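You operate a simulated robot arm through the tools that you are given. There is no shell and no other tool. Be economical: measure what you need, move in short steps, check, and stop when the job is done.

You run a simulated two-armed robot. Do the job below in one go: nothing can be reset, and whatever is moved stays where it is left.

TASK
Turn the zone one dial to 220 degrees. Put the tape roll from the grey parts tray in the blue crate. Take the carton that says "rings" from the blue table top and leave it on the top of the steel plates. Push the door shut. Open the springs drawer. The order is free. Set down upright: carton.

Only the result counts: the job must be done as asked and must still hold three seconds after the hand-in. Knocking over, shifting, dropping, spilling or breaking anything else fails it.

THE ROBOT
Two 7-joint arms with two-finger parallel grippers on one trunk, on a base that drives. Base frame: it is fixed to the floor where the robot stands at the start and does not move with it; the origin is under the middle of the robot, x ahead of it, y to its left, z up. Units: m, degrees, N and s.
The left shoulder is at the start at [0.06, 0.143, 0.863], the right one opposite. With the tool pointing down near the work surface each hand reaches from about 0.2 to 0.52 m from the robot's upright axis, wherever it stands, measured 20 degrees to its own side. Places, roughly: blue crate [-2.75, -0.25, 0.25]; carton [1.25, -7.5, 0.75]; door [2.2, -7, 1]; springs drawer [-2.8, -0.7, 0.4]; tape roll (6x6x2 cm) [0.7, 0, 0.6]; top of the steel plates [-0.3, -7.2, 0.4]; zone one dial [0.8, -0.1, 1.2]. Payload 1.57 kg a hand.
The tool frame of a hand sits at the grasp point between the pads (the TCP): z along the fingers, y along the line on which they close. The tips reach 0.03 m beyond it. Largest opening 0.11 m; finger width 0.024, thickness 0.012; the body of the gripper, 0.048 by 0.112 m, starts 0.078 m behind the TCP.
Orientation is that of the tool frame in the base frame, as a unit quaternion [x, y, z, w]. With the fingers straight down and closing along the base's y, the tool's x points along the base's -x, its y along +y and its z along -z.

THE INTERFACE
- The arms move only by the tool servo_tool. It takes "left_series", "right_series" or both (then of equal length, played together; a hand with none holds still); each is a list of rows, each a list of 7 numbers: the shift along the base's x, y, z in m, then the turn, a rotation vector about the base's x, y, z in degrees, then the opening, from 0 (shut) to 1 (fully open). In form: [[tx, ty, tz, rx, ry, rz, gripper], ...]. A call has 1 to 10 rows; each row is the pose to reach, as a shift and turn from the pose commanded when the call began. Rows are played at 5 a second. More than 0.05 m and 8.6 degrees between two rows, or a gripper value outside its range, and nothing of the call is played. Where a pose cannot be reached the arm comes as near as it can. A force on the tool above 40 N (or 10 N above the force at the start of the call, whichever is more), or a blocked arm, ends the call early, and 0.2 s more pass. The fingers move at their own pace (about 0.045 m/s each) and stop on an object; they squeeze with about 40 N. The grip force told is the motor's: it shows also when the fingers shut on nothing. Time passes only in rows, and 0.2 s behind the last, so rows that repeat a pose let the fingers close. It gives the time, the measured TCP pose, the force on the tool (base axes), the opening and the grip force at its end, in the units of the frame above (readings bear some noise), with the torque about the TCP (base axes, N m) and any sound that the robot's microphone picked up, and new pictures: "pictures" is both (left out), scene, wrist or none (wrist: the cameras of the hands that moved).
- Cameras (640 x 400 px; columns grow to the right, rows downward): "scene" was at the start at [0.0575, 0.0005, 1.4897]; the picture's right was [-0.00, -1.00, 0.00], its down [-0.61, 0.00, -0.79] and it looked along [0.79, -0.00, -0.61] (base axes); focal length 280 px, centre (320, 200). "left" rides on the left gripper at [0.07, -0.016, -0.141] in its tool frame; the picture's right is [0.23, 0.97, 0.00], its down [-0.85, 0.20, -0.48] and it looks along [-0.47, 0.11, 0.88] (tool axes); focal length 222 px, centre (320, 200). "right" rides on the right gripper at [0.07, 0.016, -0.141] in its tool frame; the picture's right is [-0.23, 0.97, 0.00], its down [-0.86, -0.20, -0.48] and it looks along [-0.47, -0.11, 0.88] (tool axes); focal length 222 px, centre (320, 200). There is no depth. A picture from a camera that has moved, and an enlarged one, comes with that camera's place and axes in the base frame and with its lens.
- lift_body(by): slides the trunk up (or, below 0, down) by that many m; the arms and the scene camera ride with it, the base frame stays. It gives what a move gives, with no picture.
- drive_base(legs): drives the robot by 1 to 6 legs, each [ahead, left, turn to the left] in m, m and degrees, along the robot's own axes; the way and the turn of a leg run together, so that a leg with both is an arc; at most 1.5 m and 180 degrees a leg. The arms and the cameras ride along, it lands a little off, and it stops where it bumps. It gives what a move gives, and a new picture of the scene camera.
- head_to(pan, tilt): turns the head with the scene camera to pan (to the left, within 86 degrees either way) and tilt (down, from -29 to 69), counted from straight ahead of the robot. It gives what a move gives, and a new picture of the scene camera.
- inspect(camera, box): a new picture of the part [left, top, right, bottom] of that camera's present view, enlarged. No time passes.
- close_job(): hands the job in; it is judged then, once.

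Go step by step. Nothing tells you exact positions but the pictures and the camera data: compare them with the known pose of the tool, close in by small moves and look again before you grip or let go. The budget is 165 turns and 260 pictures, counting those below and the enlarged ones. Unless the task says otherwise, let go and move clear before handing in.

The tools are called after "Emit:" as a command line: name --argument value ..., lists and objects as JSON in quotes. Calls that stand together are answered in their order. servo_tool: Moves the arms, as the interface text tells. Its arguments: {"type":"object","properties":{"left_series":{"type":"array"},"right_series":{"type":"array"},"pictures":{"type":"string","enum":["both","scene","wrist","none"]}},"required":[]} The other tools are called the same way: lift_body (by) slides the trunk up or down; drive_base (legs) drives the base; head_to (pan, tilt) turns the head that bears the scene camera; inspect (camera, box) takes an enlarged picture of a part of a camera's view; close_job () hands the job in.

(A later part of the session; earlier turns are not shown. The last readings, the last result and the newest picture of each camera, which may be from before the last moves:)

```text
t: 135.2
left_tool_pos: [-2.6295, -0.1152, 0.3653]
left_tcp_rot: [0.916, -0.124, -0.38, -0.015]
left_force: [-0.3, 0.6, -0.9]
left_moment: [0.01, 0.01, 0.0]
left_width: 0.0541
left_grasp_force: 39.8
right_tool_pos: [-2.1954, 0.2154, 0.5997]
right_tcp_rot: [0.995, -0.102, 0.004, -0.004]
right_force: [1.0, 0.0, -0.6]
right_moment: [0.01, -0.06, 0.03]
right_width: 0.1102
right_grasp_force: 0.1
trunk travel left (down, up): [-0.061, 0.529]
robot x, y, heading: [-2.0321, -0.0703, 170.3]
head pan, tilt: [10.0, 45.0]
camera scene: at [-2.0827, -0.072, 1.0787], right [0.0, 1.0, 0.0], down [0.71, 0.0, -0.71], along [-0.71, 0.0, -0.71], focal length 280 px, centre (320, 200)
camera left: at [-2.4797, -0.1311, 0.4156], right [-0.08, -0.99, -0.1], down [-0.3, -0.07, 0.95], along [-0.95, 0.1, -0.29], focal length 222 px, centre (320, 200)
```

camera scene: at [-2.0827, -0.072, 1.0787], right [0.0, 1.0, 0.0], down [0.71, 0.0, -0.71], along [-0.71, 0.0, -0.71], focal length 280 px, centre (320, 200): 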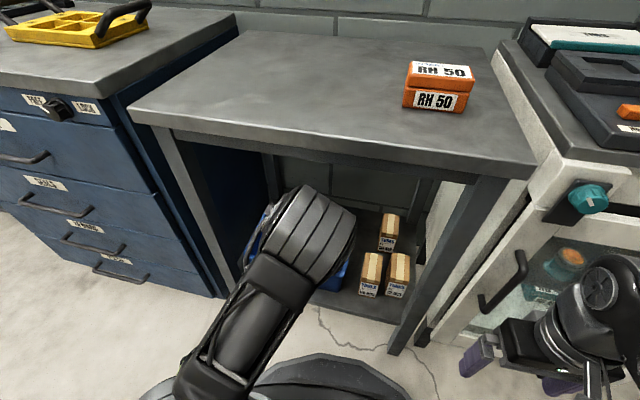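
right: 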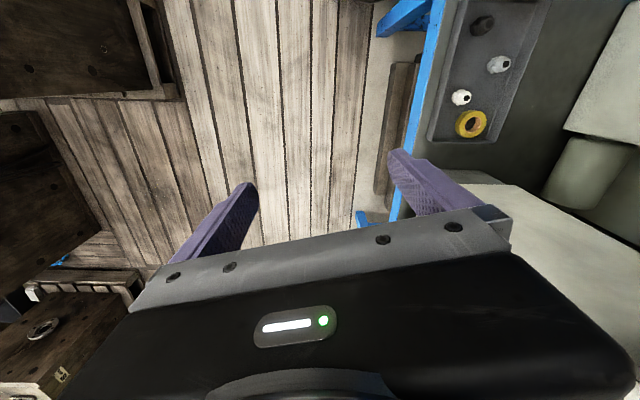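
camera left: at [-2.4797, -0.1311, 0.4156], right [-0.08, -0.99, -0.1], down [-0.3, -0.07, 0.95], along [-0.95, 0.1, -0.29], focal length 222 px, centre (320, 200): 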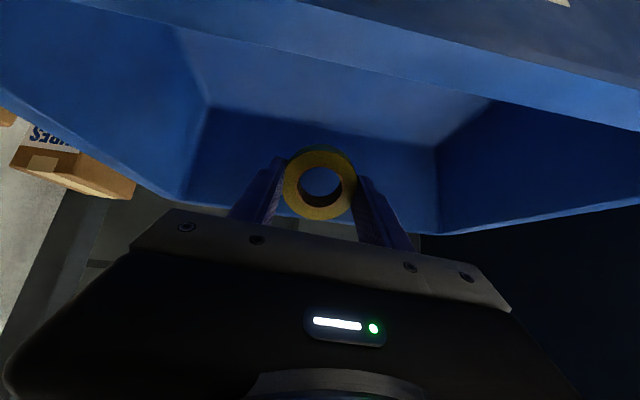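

Emit:
servo_tool --left_series '[[-0.005, 0.0, -0.02, 0, 0, 0, 0.2], [-0.005, 0, -0.02, 0, 0, 0, 0.2], [-0.005, 0, -0.02, 0, 0, 0, 0.7], [-0.005, 0, -0.02, 0, 0, 0, 0.8], [-0.005, 0, -0.02, 0, 0, 0, 0.8]]' --pictures "wrist"

Emit:
servo_tool --left_series '[[0.0, 0.0, 0.03, 0, 0, 0, 0.8], [0.01, 0, 0.06, 0, 0, 0, 0.8], [0.02, 0, 0.09, 0, 0, 0, 0.8], [0.03, 0, 0.11, 0, 0, 0, 0.8]]' --pictures "wrist"

```text
t: 136.4
left_tool_pos: [-2.6345, -0.1143, 0.3443]
left_tcp_rot: [0.916, -0.124, -0.381, -0.015]
left_force: [0.2, -0.1, 0.3]
left_moment: [0.01, 0.02, 0.04]
left_width: 0.088
left_grasp_force: 0.0
right_tool_pos: [-2.1958, 0.2142, 0.598]
right_tcp_rot: [0.995, -0.102, 0.004, -0.003]
right_force: [-0.6, -1.5, -0.7]
right_moment: [-0.01, -0.01, 0.01]
right_width: 0.1102
right_grasp_force: 0.1
trunk travel left (down, up): [-0.061, 0.529]
robot x, y, heading: [-2.0329, -0.0671, 170.1]
head pan, tilt: [10.0, 45.0]
camera left: at [-2.4843, -0.1316, 0.3958], right [-0.08, -0.99, -0.09], down [-0.3, -0.07, 0.95], along [-0.95, 0.1, -0.29], focal length 222 px, centre (320, 200)
```

left: 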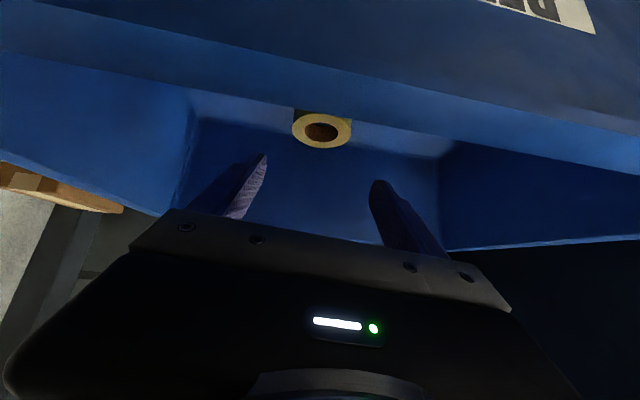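

```text
t: 137.4
left_tool_pos: [-2.6045, -0.1155, 0.4561]
left_tcp_rot: [0.916, -0.125, -0.381, -0.015]
left_force: [0.1, -1.0, -0.3]
left_moment: [-0.03, -0.01, 0.02]
left_width: 0.0878
left_grasp_force: 0.1
right_tool_pos: [-2.1947, 0.2155, 0.5994]
right_tcp_rot: [0.995, -0.102, 0.005, -0.004]
right_force: [-0.2, -0.3, 0.3]
right_moment: [0.0, -0.01, -0.02]
right_width: 0.1098
right_grasp_force: 0.1
trunk travel left (down, up): [-0.061, 0.529]
robot x, y, heading: [-2.0306, -0.0694, 169.8]
head pan, tilt: [10.0, 45.0]
camera left: at [-2.4542, -0.1316, 0.5057], right [-0.08, -0.99, -0.09], down [-0.3, -0.07, 0.95], along [-0.95, 0.1, -0.29], focal length 222 px, centre (320, 200)
```

left: 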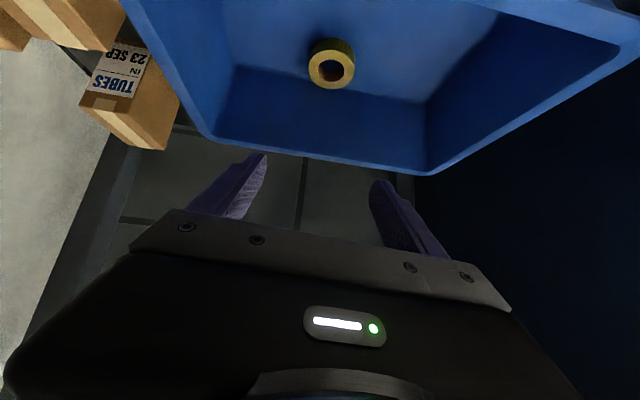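

The tape lies in the RETURNS crate. Next is the springs drawer: I'll back out and strafe left in front of it.

Emit:
drive_base --legs '[[-0.3, 0, 0], [0, 0.57, -2]]'

Emit:
inspect --camera "left" --box '[0, 0, 640, 400]'

```text
t: 142.3
left_tool_pos: [-2.4186, -0.7059, 0.4554]
left_tcp_rot: [0.914, -0.139, -0.38, -0.021]
left_force: [-0.8, 0.5, 0.8]
left_moment: [0.02, 0.01, 0.0]
left_width: 0.088
left_grasp_force: 0.0
right_tool_pos: [-1.9978, -0.3899, 0.5989]
right_tcp_rot: [0.993, -0.12, 0.004, -0.003]
right_force: [0.1, -0.1, -0.1]
right_moment: [0.01, -0.01, 0.03]
right_width: 0.1101
right_grasp_force: 0.0
trunk travel left (down, up): [-0.061, 0.529]
robot x, y, heading: [-1.8418, -0.6791, 167.9]
head pan, tilt: [10.0, 45.0]
camera scene: at [-1.8958, -0.6806, 1.0786], right [0.03, 1.0, 0.0], down [0.71, -0.02, -0.71], along [-0.71, 0.02, -0.71], focal length 280 px, centre (320, 200)
```

scene: 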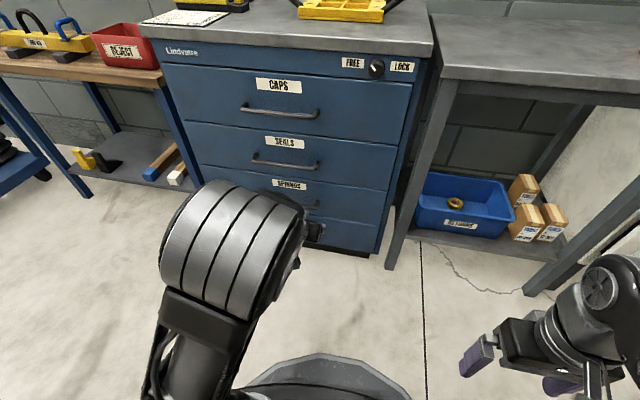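

```text
1.00 times, centred on (320, 200) of left (not enlarged: the box is as wide or as high as the picture)
camera zoom: at [-2.2692, -0.7279, 0.5056], right [-0.11, -0.99, -0.09], down [-0.3, -0.06, 0.95], along [-0.95, 0.13, -0.29], focal length 222 px, centre (320, 200)
```

zoom: 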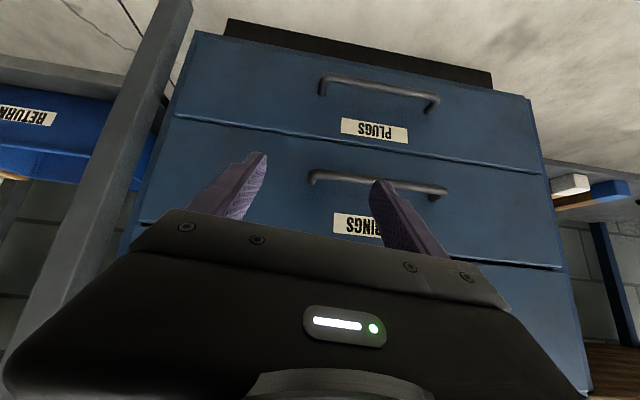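

The springs handle triangulates to about [-2.56, -0.765, 0.388]. I'll level the hand and then roll it 90° so the fingers close vertically on the bar.

Emit:
servo_tool --left_series '[[0.0, 0, -0.01, 1.6, 7.5, 0, 0.6], [0.0, 0, -0.02, 3.2, 15, 0, 0.6], [0.0, 0, -0.03, 4.8, 22.5, 0, 0.6], [0.0, 0, -0.04, 6.4, 30, 0, 0.6], [0.0, 0, -0.05, 8, 37.5, 0, 0.6], [0.0, 0, -0.06, 9.6, 45, 0, 0.6]]' --pictures "none"

Emit:
servo_tool --left_series '[[0, 0, 0, 8.2, -1.75, 0, 0.6], [0, 0, 0, 16.4, -3.5, 0, 0.6], [0, 0, 0, 24.6, -5.2, 0, 0.6], [0, 0, 0, 32.8, -7, 0, 0.6], [0, 0, 0, 41, -8.7, 0, 0.6], [0, 0, 0, 49.2, -10.5, 0, 0.6], [0, 0, 0, 57.4, -12.2, 0, 0.6], [0, 0, 0, 65.6, -14, 0, 0.6], [0, 0, 0, 73.8, -15.7, 0, 0.6], [0, 0, 0, 82, -17.5, 0, 0.6]]' --pictures "both"

```text
t: 143.7
left_tool_pos: [-2.4301, -0.6868, 0.4211]
left_tcp_rot: [-0.698, 0.104, 0.707, 0.038]
left_force: [0.3, 0.5, -0.6]
left_moment: [-0.01, 0.02, 0.0]
left_width: 0.0662
left_grasp_force: 0.1
left hand out of reach, approached as far as the arm can: row 6
right_tool_pos: [-1.998, -0.3898, 0.5983]
right_tcp_rot: [0.993, -0.12, 0.004, -0.004]
right_force: [0.4, 1.6, 0.6]
right_moment: [0.03, 0.03, 0.02]
right_width: 0.1101
right_grasp_force: 0.0
trunk travel left (down, up): [-0.061, 0.529]
robot x, y, heading: [-1.8458, -0.6751, 168.0]
head pan, tilt: [10.0, 45.0]
```

```text
t: 145.9
left_tool_pos: [-2.4316, -0.687, 0.4216]
left_tcp_rot: [0.589, 0.391, -0.499, -0.5]
left_force: [0.1, 0.7, 0.0]
left_moment: [0.02, 0.0, -0.03]
left_width: 0.0659
left_grasp_force: 0.1
left hand out of reach, approached as far as the arm can: row 1
right_tool_pos: [-1.9989, -0.3908, 0.5987]
right_tcp_rot: [0.993, -0.119, 0.003, -0.003]
right_force: [-0.1, 0.4, -0.2]
right_moment: [0.0, 0.0, -0.01]
right_width: 0.11
right_grasp_force: 0.1
trunk travel left (down, up): [-0.061, 0.529]
robot x, y, heading: [-1.8434, -0.6758, 168.1]
head pan, tilt: [10.0, 45.0]
camera scene: at [-1.8958, -0.6806, 1.0786], right [0.03, 1.0, 0.0], down [0.71, -0.02, -0.71], along [-0.71, 0.02, -0.71], focal length 280 px, centre (320, 200)
camera left: at [-2.2778, -0.6442, 0.4228], right [0.01, 0.03, -1.0], down [0.3, -0.95, -0.03], along [-0.95, -0.3, -0.02], focal length 222 px, centre (320, 200)
```

scene: 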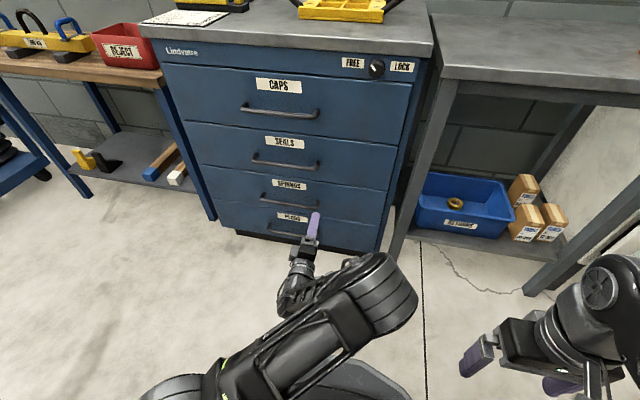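
left: 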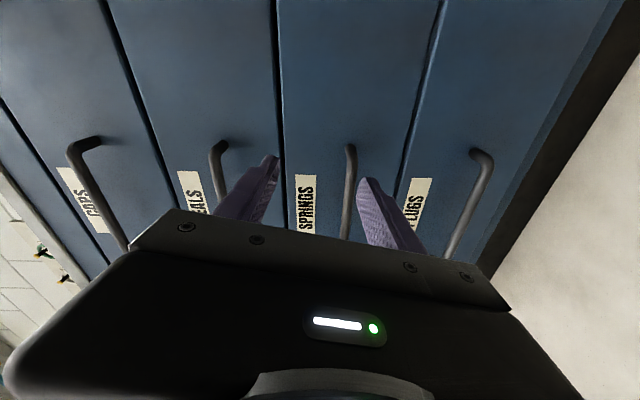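

The fingers now straddle vertically near the bar's end. I'll move to the bar's centre height and 5 cm closer.

Emit:
servo_tool --left_series '[[0.0, -0.03, -0.02, 0, 0, 0, 0.5], [-0.02, -0.055, -0.041, 0, 0, 0, 0.5], [-0.05, -0.06, -0.041, 0, 0, 0, 0.5], [-0.06, -0.06, -0.041, 0, 0, 0, 0.5]]' --pictures "both"

Emit:
inspect --camera "scene" --box '[240, 170, 368, 250]'

```text
t: 146.9
left_tool_pos: [-2.4686, -0.7205, 0.4209]
left_tcp_rot: [0.59, 0.394, -0.501, -0.496]
left_force: [-0.7, -0.2, -0.1]
left_moment: [0.01, 0.0, -0.05]
left_width: 0.055
left_grasp_force: 0.0
left hand out of reach, approached as far as the arm can: row 1, 2, 3, 4
right_tool_pos: [-1.9983, -0.3904, 0.5997]
right_tcp_rot: [0.993, -0.119, 0.005, -0.003]
right_force: [0.6, 0.2, 0.5]
right_moment: [0.01, 0.0, 0.0]
right_width: 0.1101
right_grasp_force: 0.1
trunk travel left (down, up): [-0.061, 0.529]
robot x, y, heading: [-1.846, -0.6749, 168.1]
head pan, tilt: [10.0, 45.0]
camera scene: at [-1.8958, -0.6806, 1.0786], right [0.03, 1.0, 0.0], down [0.71, -0.02, -0.71], along [-0.71, 0.02, -0.71], focal length 280 px, centre (320, 200)
camera left: at [-2.3163, -0.6781, 0.4225], right [0.01, 0.03, -1.0], down [0.3, -0.95, -0.02], along [-0.95, -0.3, -0.02], focal length 222 px, centre (320, 200)
```

scene: 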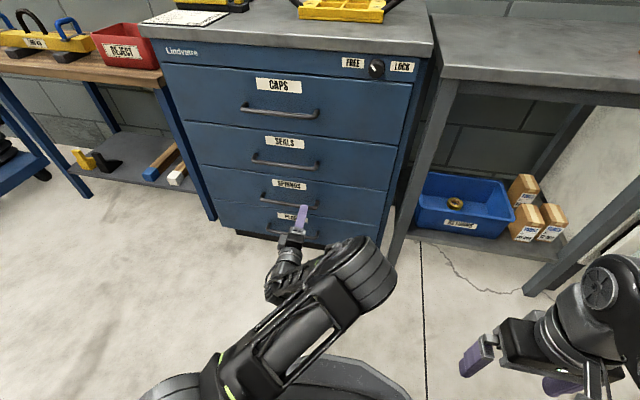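
left: 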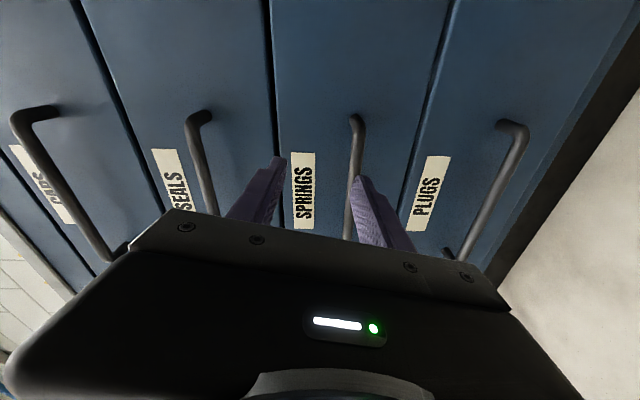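

```text
5.00 times, centred on (304, 210) of scene
camera zoom: at [-1.8958, -0.6806, 1.0786], right [0.03, 1.0, 0.0], down [0.71, -0.02, -0.71], along [-0.71, 0.02, -0.71], focal length 1398 px, centre (400, 150)
```

zoom: 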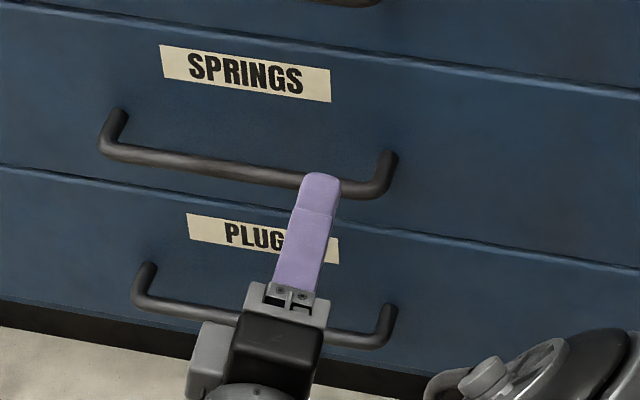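

The arm is at its lower limit there, so I'll drop the trunk 4 cm and drive in 8.5 cm.

Emit:
lift_body --by -0.04

Emit:
drive_base --legs '[[0, 0.045, 0], [0.07, 0, 0]]'

Emit:
inspect --camera "left" --box '[0, 0, 640, 400]'

Emit:
inspect --camera "scene" --box '[240, 170, 368, 250]'

```text
t: 147.7
left_tool_pos: [-2.4693, -0.7213, 0.3803]
left_tcp_rot: [0.589, 0.394, -0.501, -0.497]
left_force: [-0.1, 0.5, 0.2]
left_moment: [-0.02, 0.02, -0.01]
left_width: 0.0551
left_grasp_force: 0.0
right_tool_pos: [-1.9992, -0.3911, 0.5598]
right_tcp_rot: [0.993, -0.119, 0.004, -0.003]
right_force: [-0.3, -0.3, 0.0]
right_moment: [-0.01, 0.01, -0.01]
right_width: 0.1101
right_grasp_force: 0.0
trunk travel left (down, up): [-0.021, 0.569]
robot x, y, heading: [-1.8468, -0.6801, 168.1]
head pan, tilt: [10.0, 45.0]
```

```text
t: 149.2
left_tool_pos: [-2.5457, -0.7506, 0.3803]
left_tcp_rot: [0.59, 0.393, -0.501, -0.497]
left_force: [0.1, -0.3, -0.4]
left_moment: [-0.01, -0.01, 0.01]
left_width: 0.0553
left_grasp_force: 0.1
right_tool_pos: [-2.0755, -0.4192, 0.5604]
right_tcp_rot: [0.993, -0.119, 0.004, -0.003]
right_force: [0.2, 0.0, 0.4]
right_moment: [-0.02, 0.04, -0.01]
right_width: 0.11
right_grasp_force: 0.0
trunk travel left (down, up): [-0.021, 0.569]
robot x, y, heading: [-1.9206, -0.7091, 168.0]
head pan, tilt: [10.0, 45.0]
camera scene: at [-1.9734, -0.7099, 1.0386], right [0.03, 1.0, 0.0], down [0.71, -0.02, -0.71], along [-0.71, 0.02, -0.71], focal length 280 px, centre (320, 200)
```

scene: 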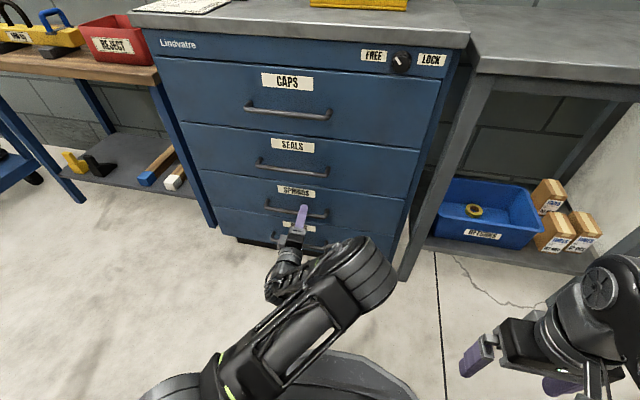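

```text
1.00 times, centred on (320, 200) of left (not enlarged: the box is as wide or as high as the picture)
camera zoom: at [-2.3937, -0.7072, 0.3825], right [0.01, 0.03, -1.0], down [0.3, -0.95, -0.02], along [-0.95, -0.3, -0.02], focal length 222 px, centre (320, 200)
```

zoom: 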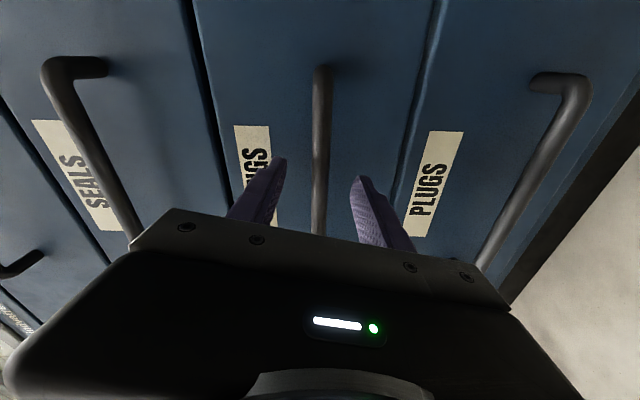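

```text
5.00 times, centred on (304, 210) of scene
camera zoom: at [-1.9734, -0.7099, 1.0386], right [0.03, 1.0, 0.0], down [0.71, -0.02, -0.71], along [-0.71, 0.02, -0.71], focal length 1398 px, centre (400, 150)
```

zoom: 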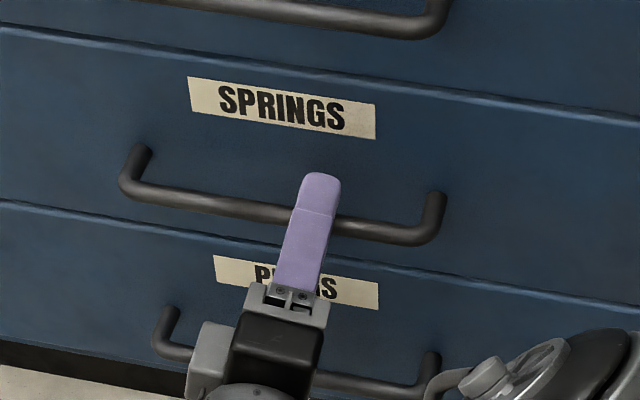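

The bar is centred between the fingers. Nudge in 8 mm and grip.

Emit:
servo_tool --left_series '[[-0.008, 0.002, 0, 0, 0, 0, 0.5], [-0.008, 0.002, 0, 0, 0, 0, 0.2], [-0.008, 0.002, 0, 0, 0, 0, 0.0], [-0.008, 0.002, 0, 0, 0, 0, 0.0], [-0.008, 0.002, 0, 0, 0, 0, 0.0]]' --pictures "wrist"

```text
t: 150.4
left_tool_pos: [-2.554, -0.7473, 0.3807]
left_tcp_rot: [0.59, 0.396, -0.499, -0.495]
left_force: [0.1, -0.8, -6.4]
left_moment: [0.58, -0.25, 0.01]
left_width: 0.019
left_grasp_force: 29.1
right_tool_pos: [-2.0758, -0.4204, 0.5586]
right_tcp_rot: [0.993, -0.119, 0.004, -0.003]
right_force: [-0.5, -0.7, -0.6]
right_moment: [-0.02, 0.01, 0.03]
right_width: 0.1102
right_grasp_force: 0.0
trunk travel left (down, up): [-0.021, 0.569]
robot x, y, heading: [-1.9229, -0.7042, 168.1]
head pan, tilt: [10.0, 45.0]
camera left: at [-2.4014, -0.7045, 0.3832], right [0.02, 0.03, -1.0], down [0.3, -0.95, -0.02], along [-0.95, -0.3, -0.02], focal length 222 px, centre (320, 200)
```

left: 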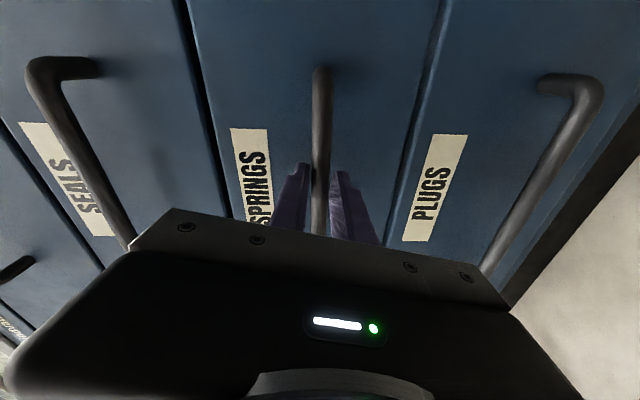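

The bar is gripped. I'll pull by backing the base.

Emit:
drive_base --legs '[[-0.1, 0, 0]]'

```text
t: 151.6
left_tool_pos: [-2.4585, -0.7723, 0.3801]
left_tcp_rot: [0.589, 0.398, -0.502, -0.493]
left_force: [-5.7, -21.2, -9.6]
left_moment: [0.84, -0.32, 0.61]
left_width: 0.0187
left_grasp_force: 32.5
right_tool_pos: [-1.9795, -0.4413, 0.56]
right_tcp_rot: [0.993, -0.118, 0.005, -0.003]
right_force: [-0.4, -0.6, -0.7]
right_moment: [0.0, -0.01, 0.01]
right_width: 0.11
right_grasp_force: 0.0
trunk travel left (down, up): [-0.021, 0.569]
robot x, y, heading: [-1.8216, -0.7242, 168.2]
head pan, tilt: [10.0, 45.0]
camera scene: at [-1.8772, -0.7312, 1.0385], right [0.03, 1.0, 0.0], down [0.71, -0.02, -0.71], along [-0.71, 0.02, -0.71], focal length 280 px, centre (320, 200)
```

scene: 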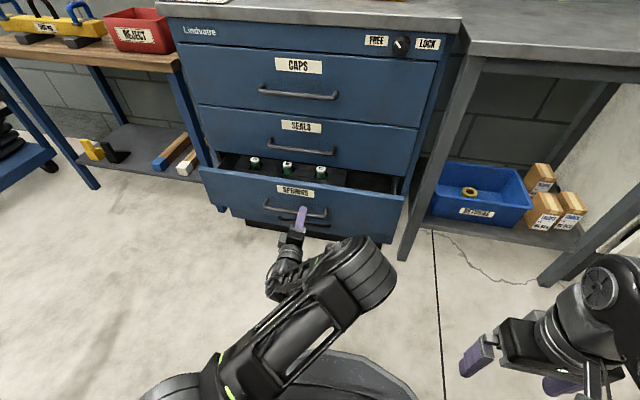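

It's opening. I'll keep pulling with a slight left drift to match its slide direction.

Emit:
drive_base --legs '[[-0.1, 0.012, 0]]'

Emit:
drive_base --legs '[[-0.08, 0.006, 0]]'

```text
t: 152.7
left_tool_pos: [-2.3621, -0.7995, 0.3804]
left_tcp_rot: [0.591, 0.395, -0.499, -0.496]
left_force: [5.8, 27.8, -4.9]
left_moment: [0.9, -0.29, -0.54]
left_width: 0.0185
left_grasp_force: 33.2
right_tool_pos: [-1.8849, -0.4718, 0.5594]
right_tcp_rot: [0.993, -0.119, 0.005, -0.002]
right_force: [0.1, -1.2, 0.8]
right_moment: [0.0, -0.02, -0.01]
right_width: 0.1102
right_grasp_force: 0.0
trunk travel left (down, up): [-0.021, 0.569]
robot x, y, heading: [-1.7309, -0.7623, 168.2]
head pan, tilt: [10.0, 45.0]
camera scene: at [-1.7816, -0.7614, 1.0386], right [0.03, 1.0, 0.0], down [0.71, -0.02, -0.71], along [-0.71, 0.02, -0.71], focal length 280 px, centre (320, 200)
```

scene: 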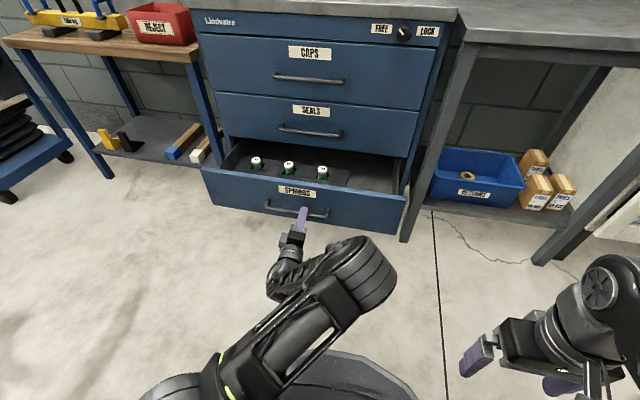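

```text
t: 153.8
left_tool_pos: [-2.2852, -0.8188, 0.3802]
left_tcp_rot: [0.592, 0.394, -0.498, -0.497]
left_force: [2.6, 14.9, -3.4]
left_moment: [0.9, -0.24, -0.36]
left_width: 0.0187
left_grasp_force: 33.4
right_tool_pos: [-1.8074, -0.4937, 0.5598]
right_tcp_rot: [0.993, -0.119, 0.004, -0.002]
right_force: [0.0, 1.0, 0.4]
right_moment: [-0.01, 0.03, 0.0]
right_width: 0.11
right_grasp_force: 0.1
trunk travel left (down, up): [-0.021, 0.569]
robot x, y, heading: [-1.653, -0.7845, 167.9]
head pan, tilt: [10.0, 45.0]
camera scene: at [-1.7047, -0.7839, 1.0386], right [0.03, 1.0, 0.0], down [0.71, -0.02, -0.71], along [-0.71, 0.02, -0.71], focal length 280 px, centre (320, 200)
```

scene: 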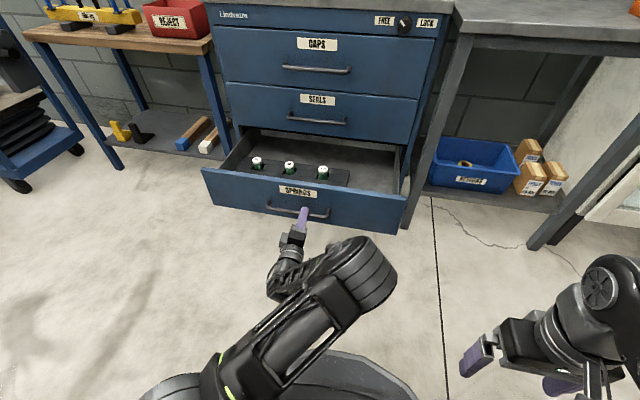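

Emit:
drive_base --legs '[[-0.06, 0.0, 0]]'

```text
t: 154.8
left_tool_pos: [-2.2257, -0.8324, 0.3801]
left_tcp_rot: [0.592, 0.393, -0.498, -0.497]
left_force: [-8.6, -1.4, 0.4]
left_moment: [0.9, -0.23, -0.02]
left_width: 0.0186
left_grasp_force: 32.8
right_tool_pos: [-1.7478, -0.5061, 0.5593]
right_tcp_rot: [0.993, -0.12, 0.004, -0.003]
right_force: [0.2, -0.5, 0.0]
right_moment: [0.0, 0.02, 0.0]
right_width: 0.1101
right_grasp_force: 0.0
trunk travel left (down, up): [-0.021, 0.569]
robot x, y, heading: [-1.5939, -0.7938, 168.2]
head pan, tilt: [10.0, 45.0]
camera scene: at [-1.6456, -0.7967, 1.0387], right [0.03, 1.0, 0.0], down [0.71, -0.02, -0.71], along [-0.71, 0.02, -0.71], focal length 280 px, centre (320, 200)
```

scene: 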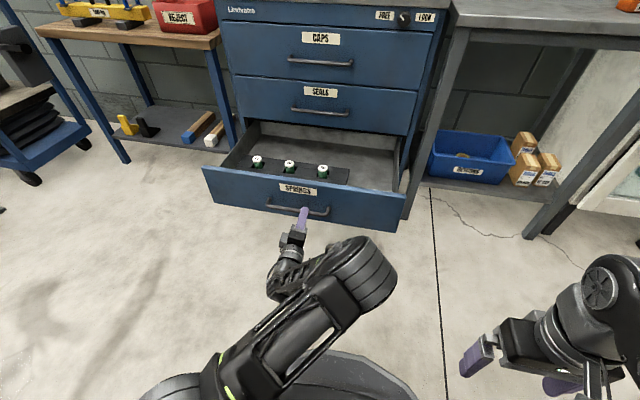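

The drawer is about 34 cm open. I'll release and back away straight.

Emit:
servo_tool --left_series '[[0, 0, 0, 0, 0, 0, 0.3], [0, 0, 0, 0, 0, 0, 0.5], [0, 0, 0, 0, 0, 0, 0.5], [0.02, -0.004, 0, 0, 0, 0, 0.5], [0.05, -0.01, 0, 0, 0, 0, 0.5]]' --pictures "none"

Emit:
drive_base --legs '[[-0.3, 0, 0]]'

Emit:
lift_body --by 0.4

```text
t: 156.0
left_tool_pos: [-2.1826, -0.8304, 0.3926]
left_tcp_rot: [0.592, 0.395, -0.497, -0.495]
left_force: [0.4, 0.1, -0.3]
left_moment: [0.01, 0.0, -0.01]
left_width: 0.0553
left_grasp_force: 0.1
left hand out of reach, approached as far as the arm can: row 5
right_tool_pos: [-1.7483, -0.5058, 0.5594]
right_tcp_rot: [0.993, -0.119, 0.004, -0.003]
right_force: [0.6, 0.0, 0.0]
right_moment: [0.01, 0.0, 0.01]
right_width: 0.11
right_grasp_force: 0.0
trunk travel left (down, up): [-0.021, 0.569]
robot x, y, heading: [-1.5945, -0.7945, 168.1]
head pan, tilt: [10.0, 45.0]
```

```text
t: 158.0
left_tool_pos: [-1.888, -0.8919, 0.393]
left_tcp_rot: [0.592, 0.395, -0.497, -0.495]
left_force: [-0.1, 0.7, -0.6]
left_moment: [0.0, -0.05, -0.01]
left_width: 0.0554
left_grasp_force: 0.1
right_tool_pos: [-1.4536, -0.5675, 0.5596]
right_tcp_rot: [0.993, -0.12, 0.004, -0.003]
right_force: [-0.1, 0.4, -0.6]
right_moment: [-0.01, -0.02, 0.01]
right_width: 0.1099
right_grasp_force: 0.1
trunk travel left (down, up): [-0.021, 0.569]
robot x, y, heading: [-1.2986, -0.8509, 167.9]
head pan, tilt: [10.0, 45.0]
camera scene: at [-1.3509, -0.8586, 1.0386], right [0.03, 1.0, 0.0], down [0.71, -0.02, -0.71], along [-0.71, 0.02, -0.71], focal length 280 px, centre (320, 200)
```

scene: 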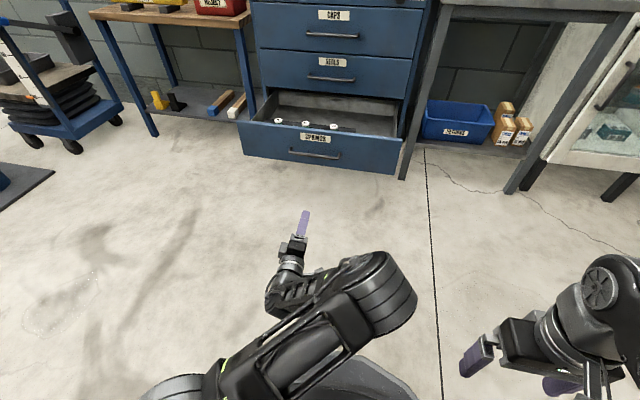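

```text
t: 161.8
left_tool_pos: [-1.8872, -0.8918, 0.7932]
left_tcp_rot: [0.593, 0.395, -0.497, -0.495]
left_force: [0.4, 0.0, -0.1]
left_moment: [-0.03, 0.0, -0.01]
left_width: 0.0548
left_grasp_force: 0.0
right_tool_pos: [-1.4533, -0.5684, 0.9578]
right_tcp_rot: [0.993, -0.12, 0.004, -0.003]
right_force: [0.6, -0.5, -0.3]
right_moment: [0.0, 0.0, -0.01]
right_width: 0.1101
right_grasp_force: 0.0
trunk travel left (down, up): [-0.421, 0.169]
robot x, y, heading: [-1.3006, -0.8525, 168.2]
head pan, tilt: [10.0, 45.0]
```

The drawer stays open. I'll unwind the left hand to tool-down.

Emit:
servo_tool --left_series '[[0, 0, 0.02, -8.2, 1.75, 0, 0.6], [0, 0, 0.04, -16.4, 3.5, 0, 0.6], [0, 0, 0.06, -24.6, 5.2, 0, 0.6], [0, 0, 0.08, -32.8, 7, 0, 0.6], [0, 0, 0.1, -41, 8.7, 0, 0.6], [0, 0, 0.12, -49.2, 10.5, 0, 0.6], [0, 0, 0.14, -57.4, 12.2, 0, 0.6], [0, 0, 0.14, -65.6, 14, 0, 0.6], [0, 0, 0.14, -73.8, 15.7, 0, 0.6], [0, 0, 0.14, -82, 17.5, 0, 0.6]]' --pictures "none"

Emit:
servo_tool --left_series '[[0.02, 0, 0.0, -1.75, -8.2, 0, 0.6], [0.045, 0, 0.0, -3.5, -16.4, 0, 0.6], [0.07, 0, 0, -5.2, -24.6, 0, 0.6], [0.095, 0, 0, -7, -32.8, 0, 0.6], [0.12, 0, 0, -8.7, -41, 0, 0.6], [0.145, 0, 0, -10.5, -49.2, 0, 0.6], [0.17, 0, 0.0, -12.2, -57.4, 0, 0.6], [0.19, 0, 0.0, -14, -65.6, 0, 0.6], [0.21, 0, 0.0, -15.7, -73.8, 0, 0.6], [0.23, 0, 0.0, -17.5, -82, 0, 0.6]]' --pictures "none"

Emit:
head_to --pan 80 --tilt 18

```text
t: 164.1
left_tool_pos: [-1.8881, -0.8923, 0.9319]
left_tcp_rot: [-0.695, 0.1, 0.711, 0.036]
left_force: [-0.2, -0.6, -0.4]
left_moment: [-0.05, -0.03, 0.01]
left_width: 0.066
left_grasp_force: 0.1
right_tool_pos: [-1.4528, -0.5678, 0.9597]
right_tcp_rot: [0.993, -0.12, 0.004, -0.003]
right_force: [-0.2, 0.0, 0.5]
right_moment: [-0.03, 0.01, 0.01]
right_width: 0.1097
right_grasp_force: 0.1
trunk travel left (down, up): [-0.421, 0.169]
robot x, y, heading: [-1.2966, -0.8575, 168.1]
head pan, tilt: [10.0, 45.0]
```

```text
t: 166.2
left_tool_pos: [-1.6588, -0.8928, 0.9329]
left_tcp_rot: [0.987, -0.15, -0.059, 0.005]
left_force: [0.5, 0.2, 0.6]
left_moment: [-0.01, -0.03, 0.01]
left_width: 0.0659
left_grasp_force: 0.0
left hand out of reach, approached as far as the arm can: row 2, 3, 4, 5
right_tool_pos: [-1.4527, -0.5686, 0.9591]
right_tcp_rot: [0.993, -0.12, 0.004, -0.003]
right_force: [-0.5, 1.0, -0.7]
right_moment: [-0.03, 0.01, -0.04]
right_width: 0.1101
right_grasp_force: 0.1
trunk travel left (down, up): [-0.421, 0.169]
robot x, y, heading: [-1.3001, -0.8548, 168.0]
head pan, tilt: [10.0, 45.0]
```

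```text
t: 167.7
left_tool_pos: [-1.6582, -0.8919, 0.9325]
left_tcp_rot: [0.987, -0.148, -0.062, 0.005]
left_force: [-0.2, -0.2, 0.3]
left_moment: [-0.03, -0.02, 0.01]
left_width: 0.066
left_grasp_force: 0.0
right_tool_pos: [-1.4525, -0.567, 0.9592]
right_tcp_rot: [0.993, -0.121, 0.004, -0.003]
right_force: [0.9, 0.2, -0.5]
right_moment: [-0.02, -0.02, -0.02]
right_width: 0.1101
right_grasp_force: 0.0
trunk travel left (down, up): [-0.421, 0.169]
robot x, y, heading: [-1.302, -0.8569, 168.2]
head pan, tilt: [80.0, 18.0]
camera scene: at [-1.3045, -0.9479, 1.4805], right [-0.93, 0.37, 0.0], down [0.12, 0.29, -0.95], along [-0.36, -0.88, -0.31], focal length 280 px, centre (320, 200)
```

scene: 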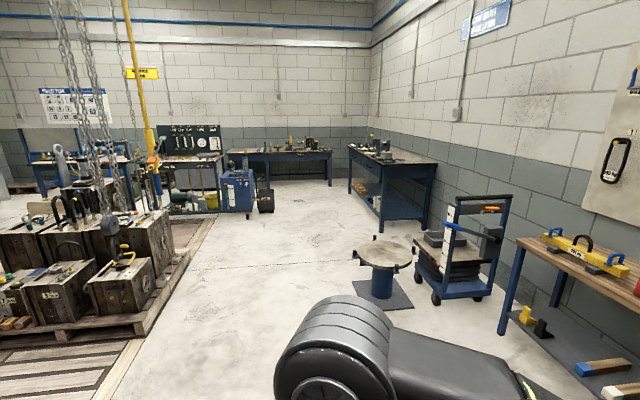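

The way south along x≈-1.5 looks clear. I'll turn to face it and drive ahead in stages.

Emit:
drive_base --legs '[[-0.05, 0, 101.8], [0.8, -0.15, 0], [1.2, -0.05, 0]]'

Emit:
head_to --pan 25 --tilt 18

```text
t: 182.0
left_tool_pos: [-1.3671, -3.1811, 0.9322]
left_tcp_rot: [0.737, 0.673, -0.034, 0.05]
left_force: [-0.2, 0.2, -0.3]
left_moment: [0.03, -0.03, 0.01]
left_width: 0.0659
left_grasp_force: 0.1
right_tool_pos: [-1.7271, -3.0476, 0.9589]
right_tcp_rot: [0.719, 0.695, 0.0, -0.004]
right_force: [0.6, -0.1, 0.0]
right_moment: [-0.01, -0.01, -0.03]
right_width: 0.1102
right_grasp_force: 0.0
trunk travel left (down, up): [-0.421, 0.169]
robot x, y, heading: [-1.4786, -2.8393, -90.0]
head pan, tilt: [80.0, 18.0]
camera scene: at [-1.385, -2.8226, 1.4806], right [-0.17, -0.98, 0.0], down [-0.3, 0.05, -0.95], along [0.94, -0.16, -0.31], focal length 280 px, centre (320, 200)
```

scene: 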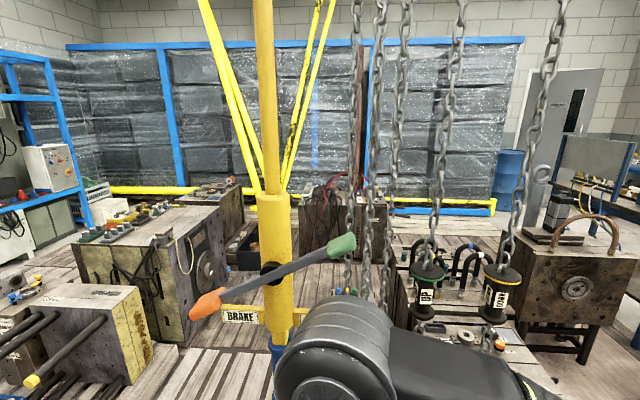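

```text
t: 183.3
left_tool_pos: [-1.3668, -3.1811, 0.9333]
left_tcp_rot: [0.737, 0.673, -0.035, 0.05]
left_force: [-0.7, 0.3, -0.6]
left_moment: [-0.04, -0.05, -0.02]
left_width: 0.0661
left_grasp_force: 0.0
right_tool_pos: [-1.7275, -3.0473, 0.9591]
right_tcp_rot: [0.718, 0.696, 0.0, -0.005]
right_force: [0.1, -1.0, 0.5]
right_moment: [0.0, -0.01, -0.03]
right_width: 0.11
right_grasp_force: 0.0
trunk travel left (down, up): [-0.421, 0.169]
robot x, y, heading: [-1.4756, -2.8367, -90.1]
head pan, tilt: [25.0, 18.0]
camera scene: at [-1.4374, -2.8908, 1.4806], right [-0.91, -0.42, 0.0], down [-0.13, 0.28, -0.95], along [0.4, -0.86, -0.31], focal length 280 px, centre (320, 200)
```

scene: 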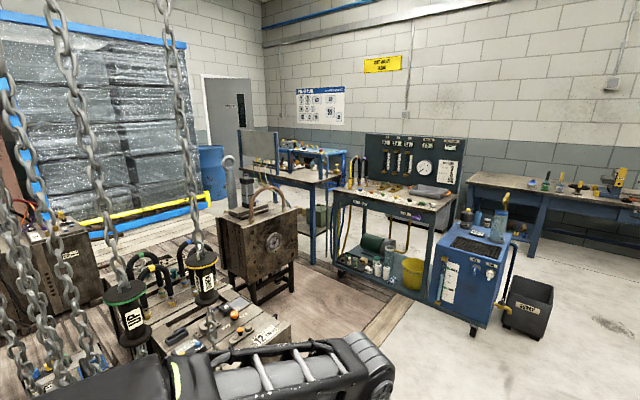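

Chains and a brake lever hang to the left; the goal area near the door is beyond the tables. I'll look more to the left for a route.

Emit:
head_to --pan 50 --tilt 20

Emit:
head_to --pan 0 --tilt 20

```text
t: 184.2
left_tool_pos: [-1.3674, -3.18, 0.9328]
left_tcp_rot: [0.738, 0.672, -0.034, 0.05]
left_force: [0.4, 0.2, -0.4]
left_moment: [0.0, 0.0, -0.02]
left_width: 0.0659
left_grasp_force: 0.0
right_tool_pos: [-1.7271, -3.0465, 0.9596]
right_tcp_rot: [0.718, 0.696, 0.0, -0.005]
right_force: [0.8, 0.3, -0.4]
right_moment: [-0.01, 0.0, 0.02]
right_width: 0.11
right_grasp_force: 0.0
trunk travel left (down, up): [-0.421, 0.169]
robot x, y, heading: [-1.4771, -2.8378, -89.9]
head pan, tilt: [50.0, 20.0]
camera scene: at [-1.4056, -2.8661, 1.4773], right [-0.64, -0.77, 0.0], down [-0.26, 0.22, -0.94], along [0.72, -0.6, -0.34], focal length 280 px, centre (320, 200)
```

scene: 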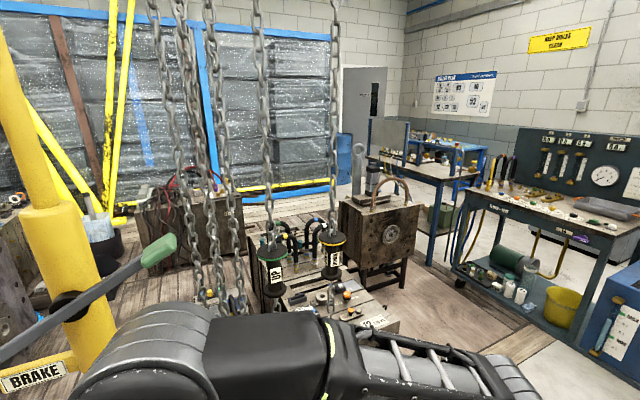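

```text
t: 185.3
left_tool_pos: [-1.3678, -3.1815, 0.9325]
left_tcp_rot: [0.738, 0.672, -0.035, 0.05]
left_force: [0.5, 0.6, -0.5]
left_moment: [0.0, 0.01, -0.04]
left_width: 0.0661
left_grasp_force: 0.1
right_tool_pos: [-1.7271, -3.0469, 0.9585]
right_tcp_rot: [0.718, 0.696, 0.001, -0.004]
right_force: [0.0, 0.9, -0.3]
right_moment: [-0.03, 0.01, -0.03]
right_width: 0.11
right_grasp_force: 0.1
trunk travel left (down, up): [-0.421, 0.169]
robot x, y, heading: [-1.4791, -2.8391, -90.0]
head pan, tilt: [0.0, 20.0]
camera scene: at [-1.4768, -2.8994, 1.4773], right [-1.0, 0.0, 0.0], down [0.0, 0.34, -0.94], along [0.0, -0.94, -0.34], focal length 280 px, centre (320, 200)
```

scene: 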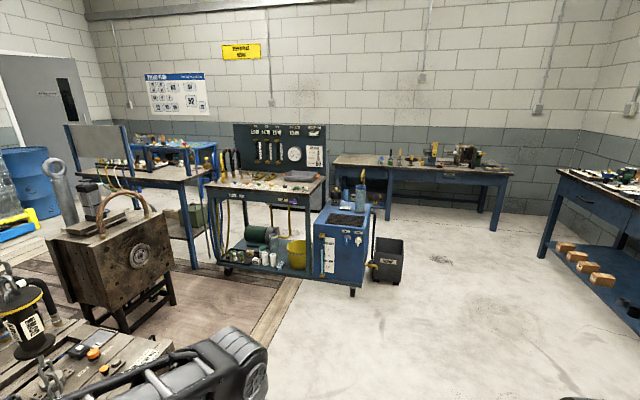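

A route exists around the west side of the bin and cart, along the wall bench, then east. I'll raise the trunk for elbow clearance and drive there in stages.

Emit:
lift_body --by 0.16

Emit:
drive_base --legs '[[0.8, -0.25, 0], [0.65, -0.9, 0]]'

Emit:
head_to --pan 45 --tilt 30

```text
t: 187.2
left_tool_pos: [-1.3674, -3.1814, 1.0924]
left_tcp_rot: [0.738, 0.672, -0.035, 0.05]
left_force: [0.0, -0.9, 0.4]
left_moment: [0.01, 0.04, 0.0]
left_width: 0.0657
left_grasp_force: 0.1
right_tool_pos: [-1.7269, -3.0463, 1.1197]
right_tcp_rot: [0.718, 0.696, 0.0, -0.005]
right_force: [-0.2, 0.4, -0.4]
right_moment: [0.0, 0.01, -0.02]
right_width: 0.1102
right_grasp_force: 0.1
trunk travel left (down, up): [-0.581, 0.009]
robot x, y, heading: [-1.478, -2.8358, -90.1]
head pan, tilt: [0.0, 20.0]
```

```text
t: 196.9
left_tool_pos: [-2.5033, -4.6369, 1.0914]
left_tcp_rot: [0.738, 0.672, -0.034, 0.051]
left_force: [-0.6, 0.2, -0.8]
left_moment: [-0.02, -0.05, 0.0]
left_width: 0.0661
left_grasp_force: 0.0
right_tool_pos: [-2.8631, -4.5016, 1.1187]
right_tcp_rot: [0.719, 0.695, 0.001, -0.004]
right_force: [-0.3, 0.0, 0.5]
right_moment: [-0.04, -0.04, 0.0]
right_width: 0.11
right_grasp_force: 0.1
trunk travel left (down, up): [-0.581, 0.009]
robot x, y, heading: [-2.6106, -4.2936, -90.1]
head pan, tilt: [0.0, 20.0]
camera scene: at [-2.6123, -4.3549, 1.6373], right [-1.0, 0.0, 0.0], down [0.0, 0.34, -0.94], along [0.0, -0.94, -0.34], focal length 280 px, centre (320, 200)
```

scene: 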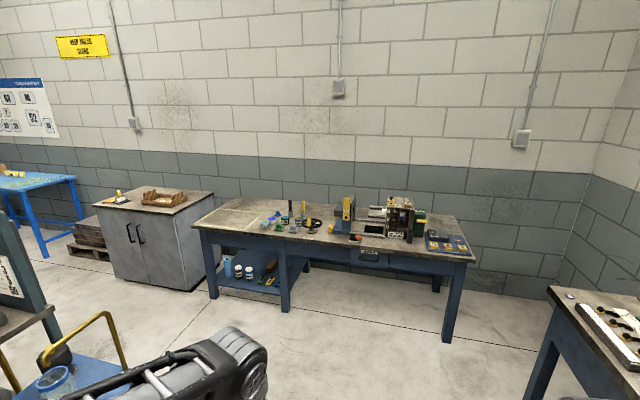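

```text
t: 198.0
left_tool_pos: [-2.5034, -4.6376, 1.091]
left_tcp_rot: [0.738, 0.672, -0.035, 0.05]
left_force: [-0.8, -0.4, 0.2]
left_moment: [-0.03, -0.02, -0.04]
left_width: 0.066
left_grasp_force: 0.1
right_tool_pos: [-2.8626, -4.5017, 1.1193]
right_tcp_rot: [0.719, 0.695, 0.0, -0.005]
right_force: [0.3, 0.1, 0.1]
right_moment: [0.02, -0.01, -0.02]
right_width: 0.1102
right_grasp_force: 0.1
trunk travel left (down, up): [-0.581, 0.009]
robot x, y, heading: [-2.6127, -4.292, -90.1]
head pan, tilt: [45.0, 30.0]
camera scene: at [-2.548, -4.3257, 1.6213], right [-0.71, -0.71, 0.0], down [-0.35, 0.35, -0.87], along [0.61, -0.61, -0.5], focal length 280 px, centre (320, 200)
```

scene: 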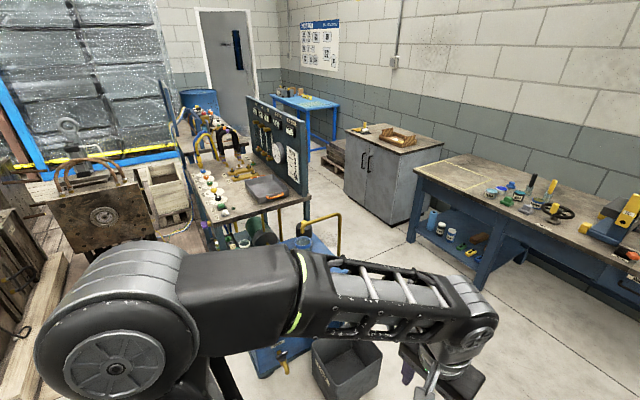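

There's a clear corridor past the bench and grey cabinet, with the steel plates, blue table and half-open door at the end. Driving through it.

Emit:
drive_base --legs '[[1.05, -0.14, 0], [0, 0, 68]]'

Emit:
head_to --pan 0 --tilt 25

```text
t: 206.5
left_tool_pos: [-2.3945, -5.3725, 1.0935]
left_tcp_rot: [0.231, 0.971, 0.0, 0.061]
left_force: [-0.5, 0.3, 0.0]
left_moment: [0.0, -0.02, -0.01]
left_width: 0.0659
left_grasp_force: 0.1
right_tool_pos: [-2.6516, -5.6578, 1.1194]
right_tcp_rot: [0.202, 0.979, -0.002, -0.005]
right_force: [-0.3, 0.1, -0.7]
right_moment: [0.0, -0.02, 0.0]
right_width: 0.1101
right_grasp_force: 0.0
trunk travel left (down, up): [-0.581, 0.009]
robot x, y, heading: [-2.7547, -5.347, -21.5]
head pan, tilt: [45.0, 30.0]
camera scene: at [-2.6993, -5.3007, 1.6212], right [0.4, -0.92, 0.0], down [-0.46, -0.2, -0.87], along [0.79, 0.35, -0.5], focal length 280 px, centre (320, 200)
```

scene: 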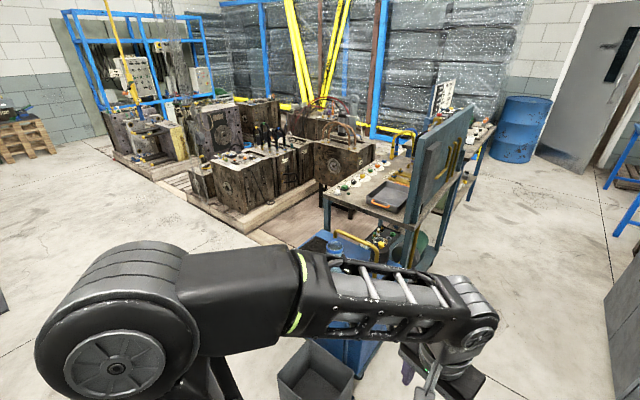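

```text
t: 207.6
left_tool_pos: [-2.3954, -5.3715, 1.0923]
left_tcp_rot: [0.231, 0.971, 0.0, 0.06]
left_force: [0.4, -0.2, -0.6]
left_moment: [0.0, -0.02, 0.04]
left_width: 0.066
left_grasp_force: 0.1
right_tool_pos: [-2.6518, -5.6579, 1.1196]
right_tcp_rot: [0.202, 0.979, -0.003, -0.005]
right_force: [-0.3, -0.6, -0.4]
right_moment: [0.0, 0.0, -0.01]
right_width: 0.1099
right_grasp_force: 0.2
trunk travel left (down, up): [-0.581, 0.009]
robot x, y, heading: [-2.7536, -5.3464, -21.4]
head pan, tilt: [0.0, 25.0]
camera scene: at [-2.6964, -5.3705, 1.6292], right [-0.36, -0.93, 0.0], down [-0.39, 0.15, -0.91], along [0.84, -0.33, -0.42], focal length 280 px, centre (320, 200)
```

scene: 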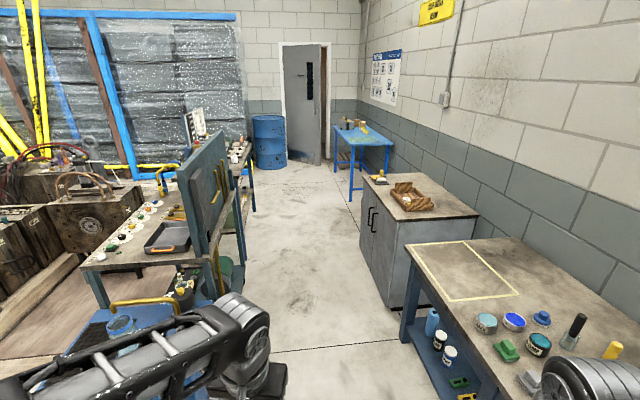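

Emit:
drive_base --legs '[[1.22, 0.02, 0], [1.0, 0.03, 6]]'

```text
t: 218.5
left_tool_pos: [-0.2898, -6.0418, 1.0928]
left_tcp_rot: [0.179, 0.982, 0.003, 0.061]
left_force: [0.0, 0.5, 0.2]
left_moment: [0.03, 0.0, 0.0]
left_width: 0.0659
left_grasp_force: 0.1
right_tool_pos: [-0.5126, -6.3532, 1.1185]
right_tcp_rot: [0.15, 0.989, -0.003, -0.003]
right_force: [-0.2, -0.1, -0.2]
right_moment: [0.01, 0.03, -0.02]
right_width: 0.1098
right_grasp_force: 0.1
trunk travel left (down, up): [-0.581, 0.009]
robot x, y, heading: [-0.6514, -6.0564, -15.5]
head pan, tilt: [0.0, 25.0]
camera scene: at [-0.589, -6.0724, 1.6292], right [-0.26, -0.96, 0.0], down [-0.41, 0.11, -0.91], along [0.87, -0.24, -0.42], focal length 280 px, centre (320, 200)
```

scene: 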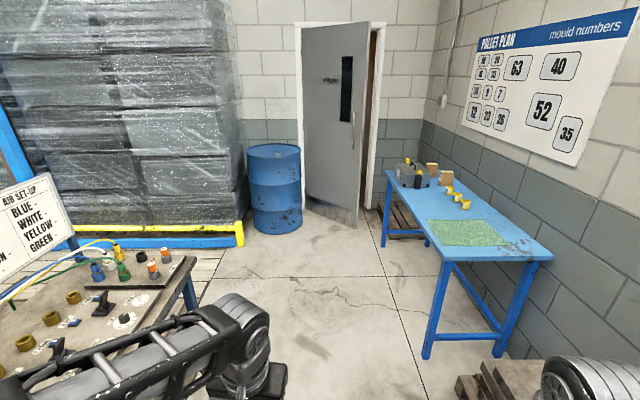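

The door, blue table with cartons, and steel plates are in view. I'll zoom.

Emit:
inspect --camera "scene" --box '[380, 145, 484, 210]'

Emit:
head_to --pan -35 --tilt 40

```text
6.15 times, centred on (432, 178) of scene
camera zoom: at [-0.589, -6.0724, 1.6292], right [-0.26, -0.96, 0.0], down [-0.41, 0.11, -0.91], along [0.87, -0.24, -0.42], focal length 1720 px, centre (-369, 338)
```

zoom: 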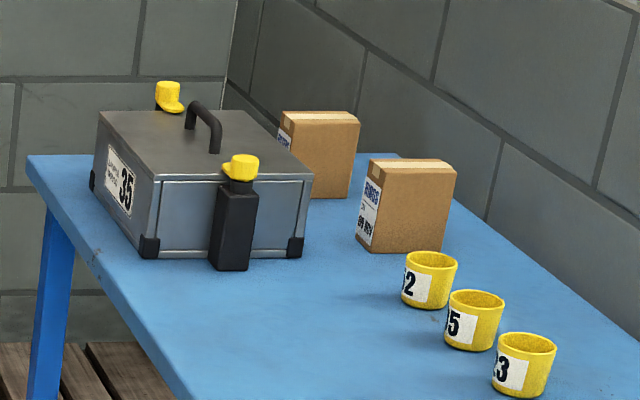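

```text
t: 219.6
left_tool_pos: [-0.2891, -6.0408, 1.0932]
left_tcp_rot: [0.179, 0.982, 0.003, 0.061]
left_force: [0.3, 0.6, -0.4]
left_moment: [0.0, -0.02, 0.0]
left_width: 0.0662
left_grasp_force: 0.1
right_tool_pos: [-0.5147, -6.3539, 1.1191]
right_tcp_rot: [0.15, 0.989, -0.003, -0.004]
right_force: [-0.8, 0.4, 0.8]
right_moment: [0.03, 0.01, 0.01]
right_width: 0.1098
right_grasp_force: 0.0
trunk travel left (down, up): [-0.581, 0.009]
robot x, y, heading: [-0.6526, -6.055, -15.1]
head pan, tilt: [-35.0, 40.0]
camera scene: at [-0.624, -6.1133, 1.6059], right [-0.77, -0.64, 0.0], down [-0.41, 0.49, -0.77], along [0.49, -0.59, -0.64], focal length 280 px, centre (320, 200)
```

scene: 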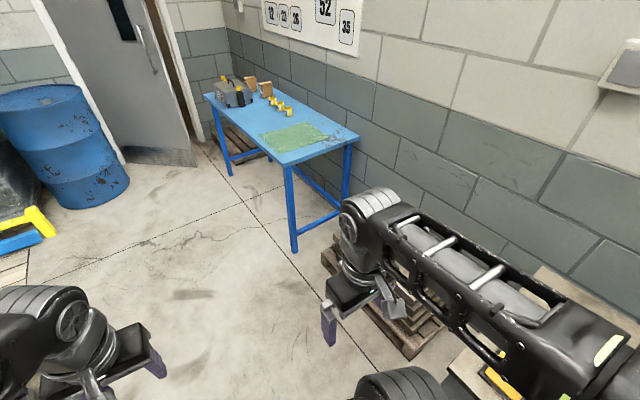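

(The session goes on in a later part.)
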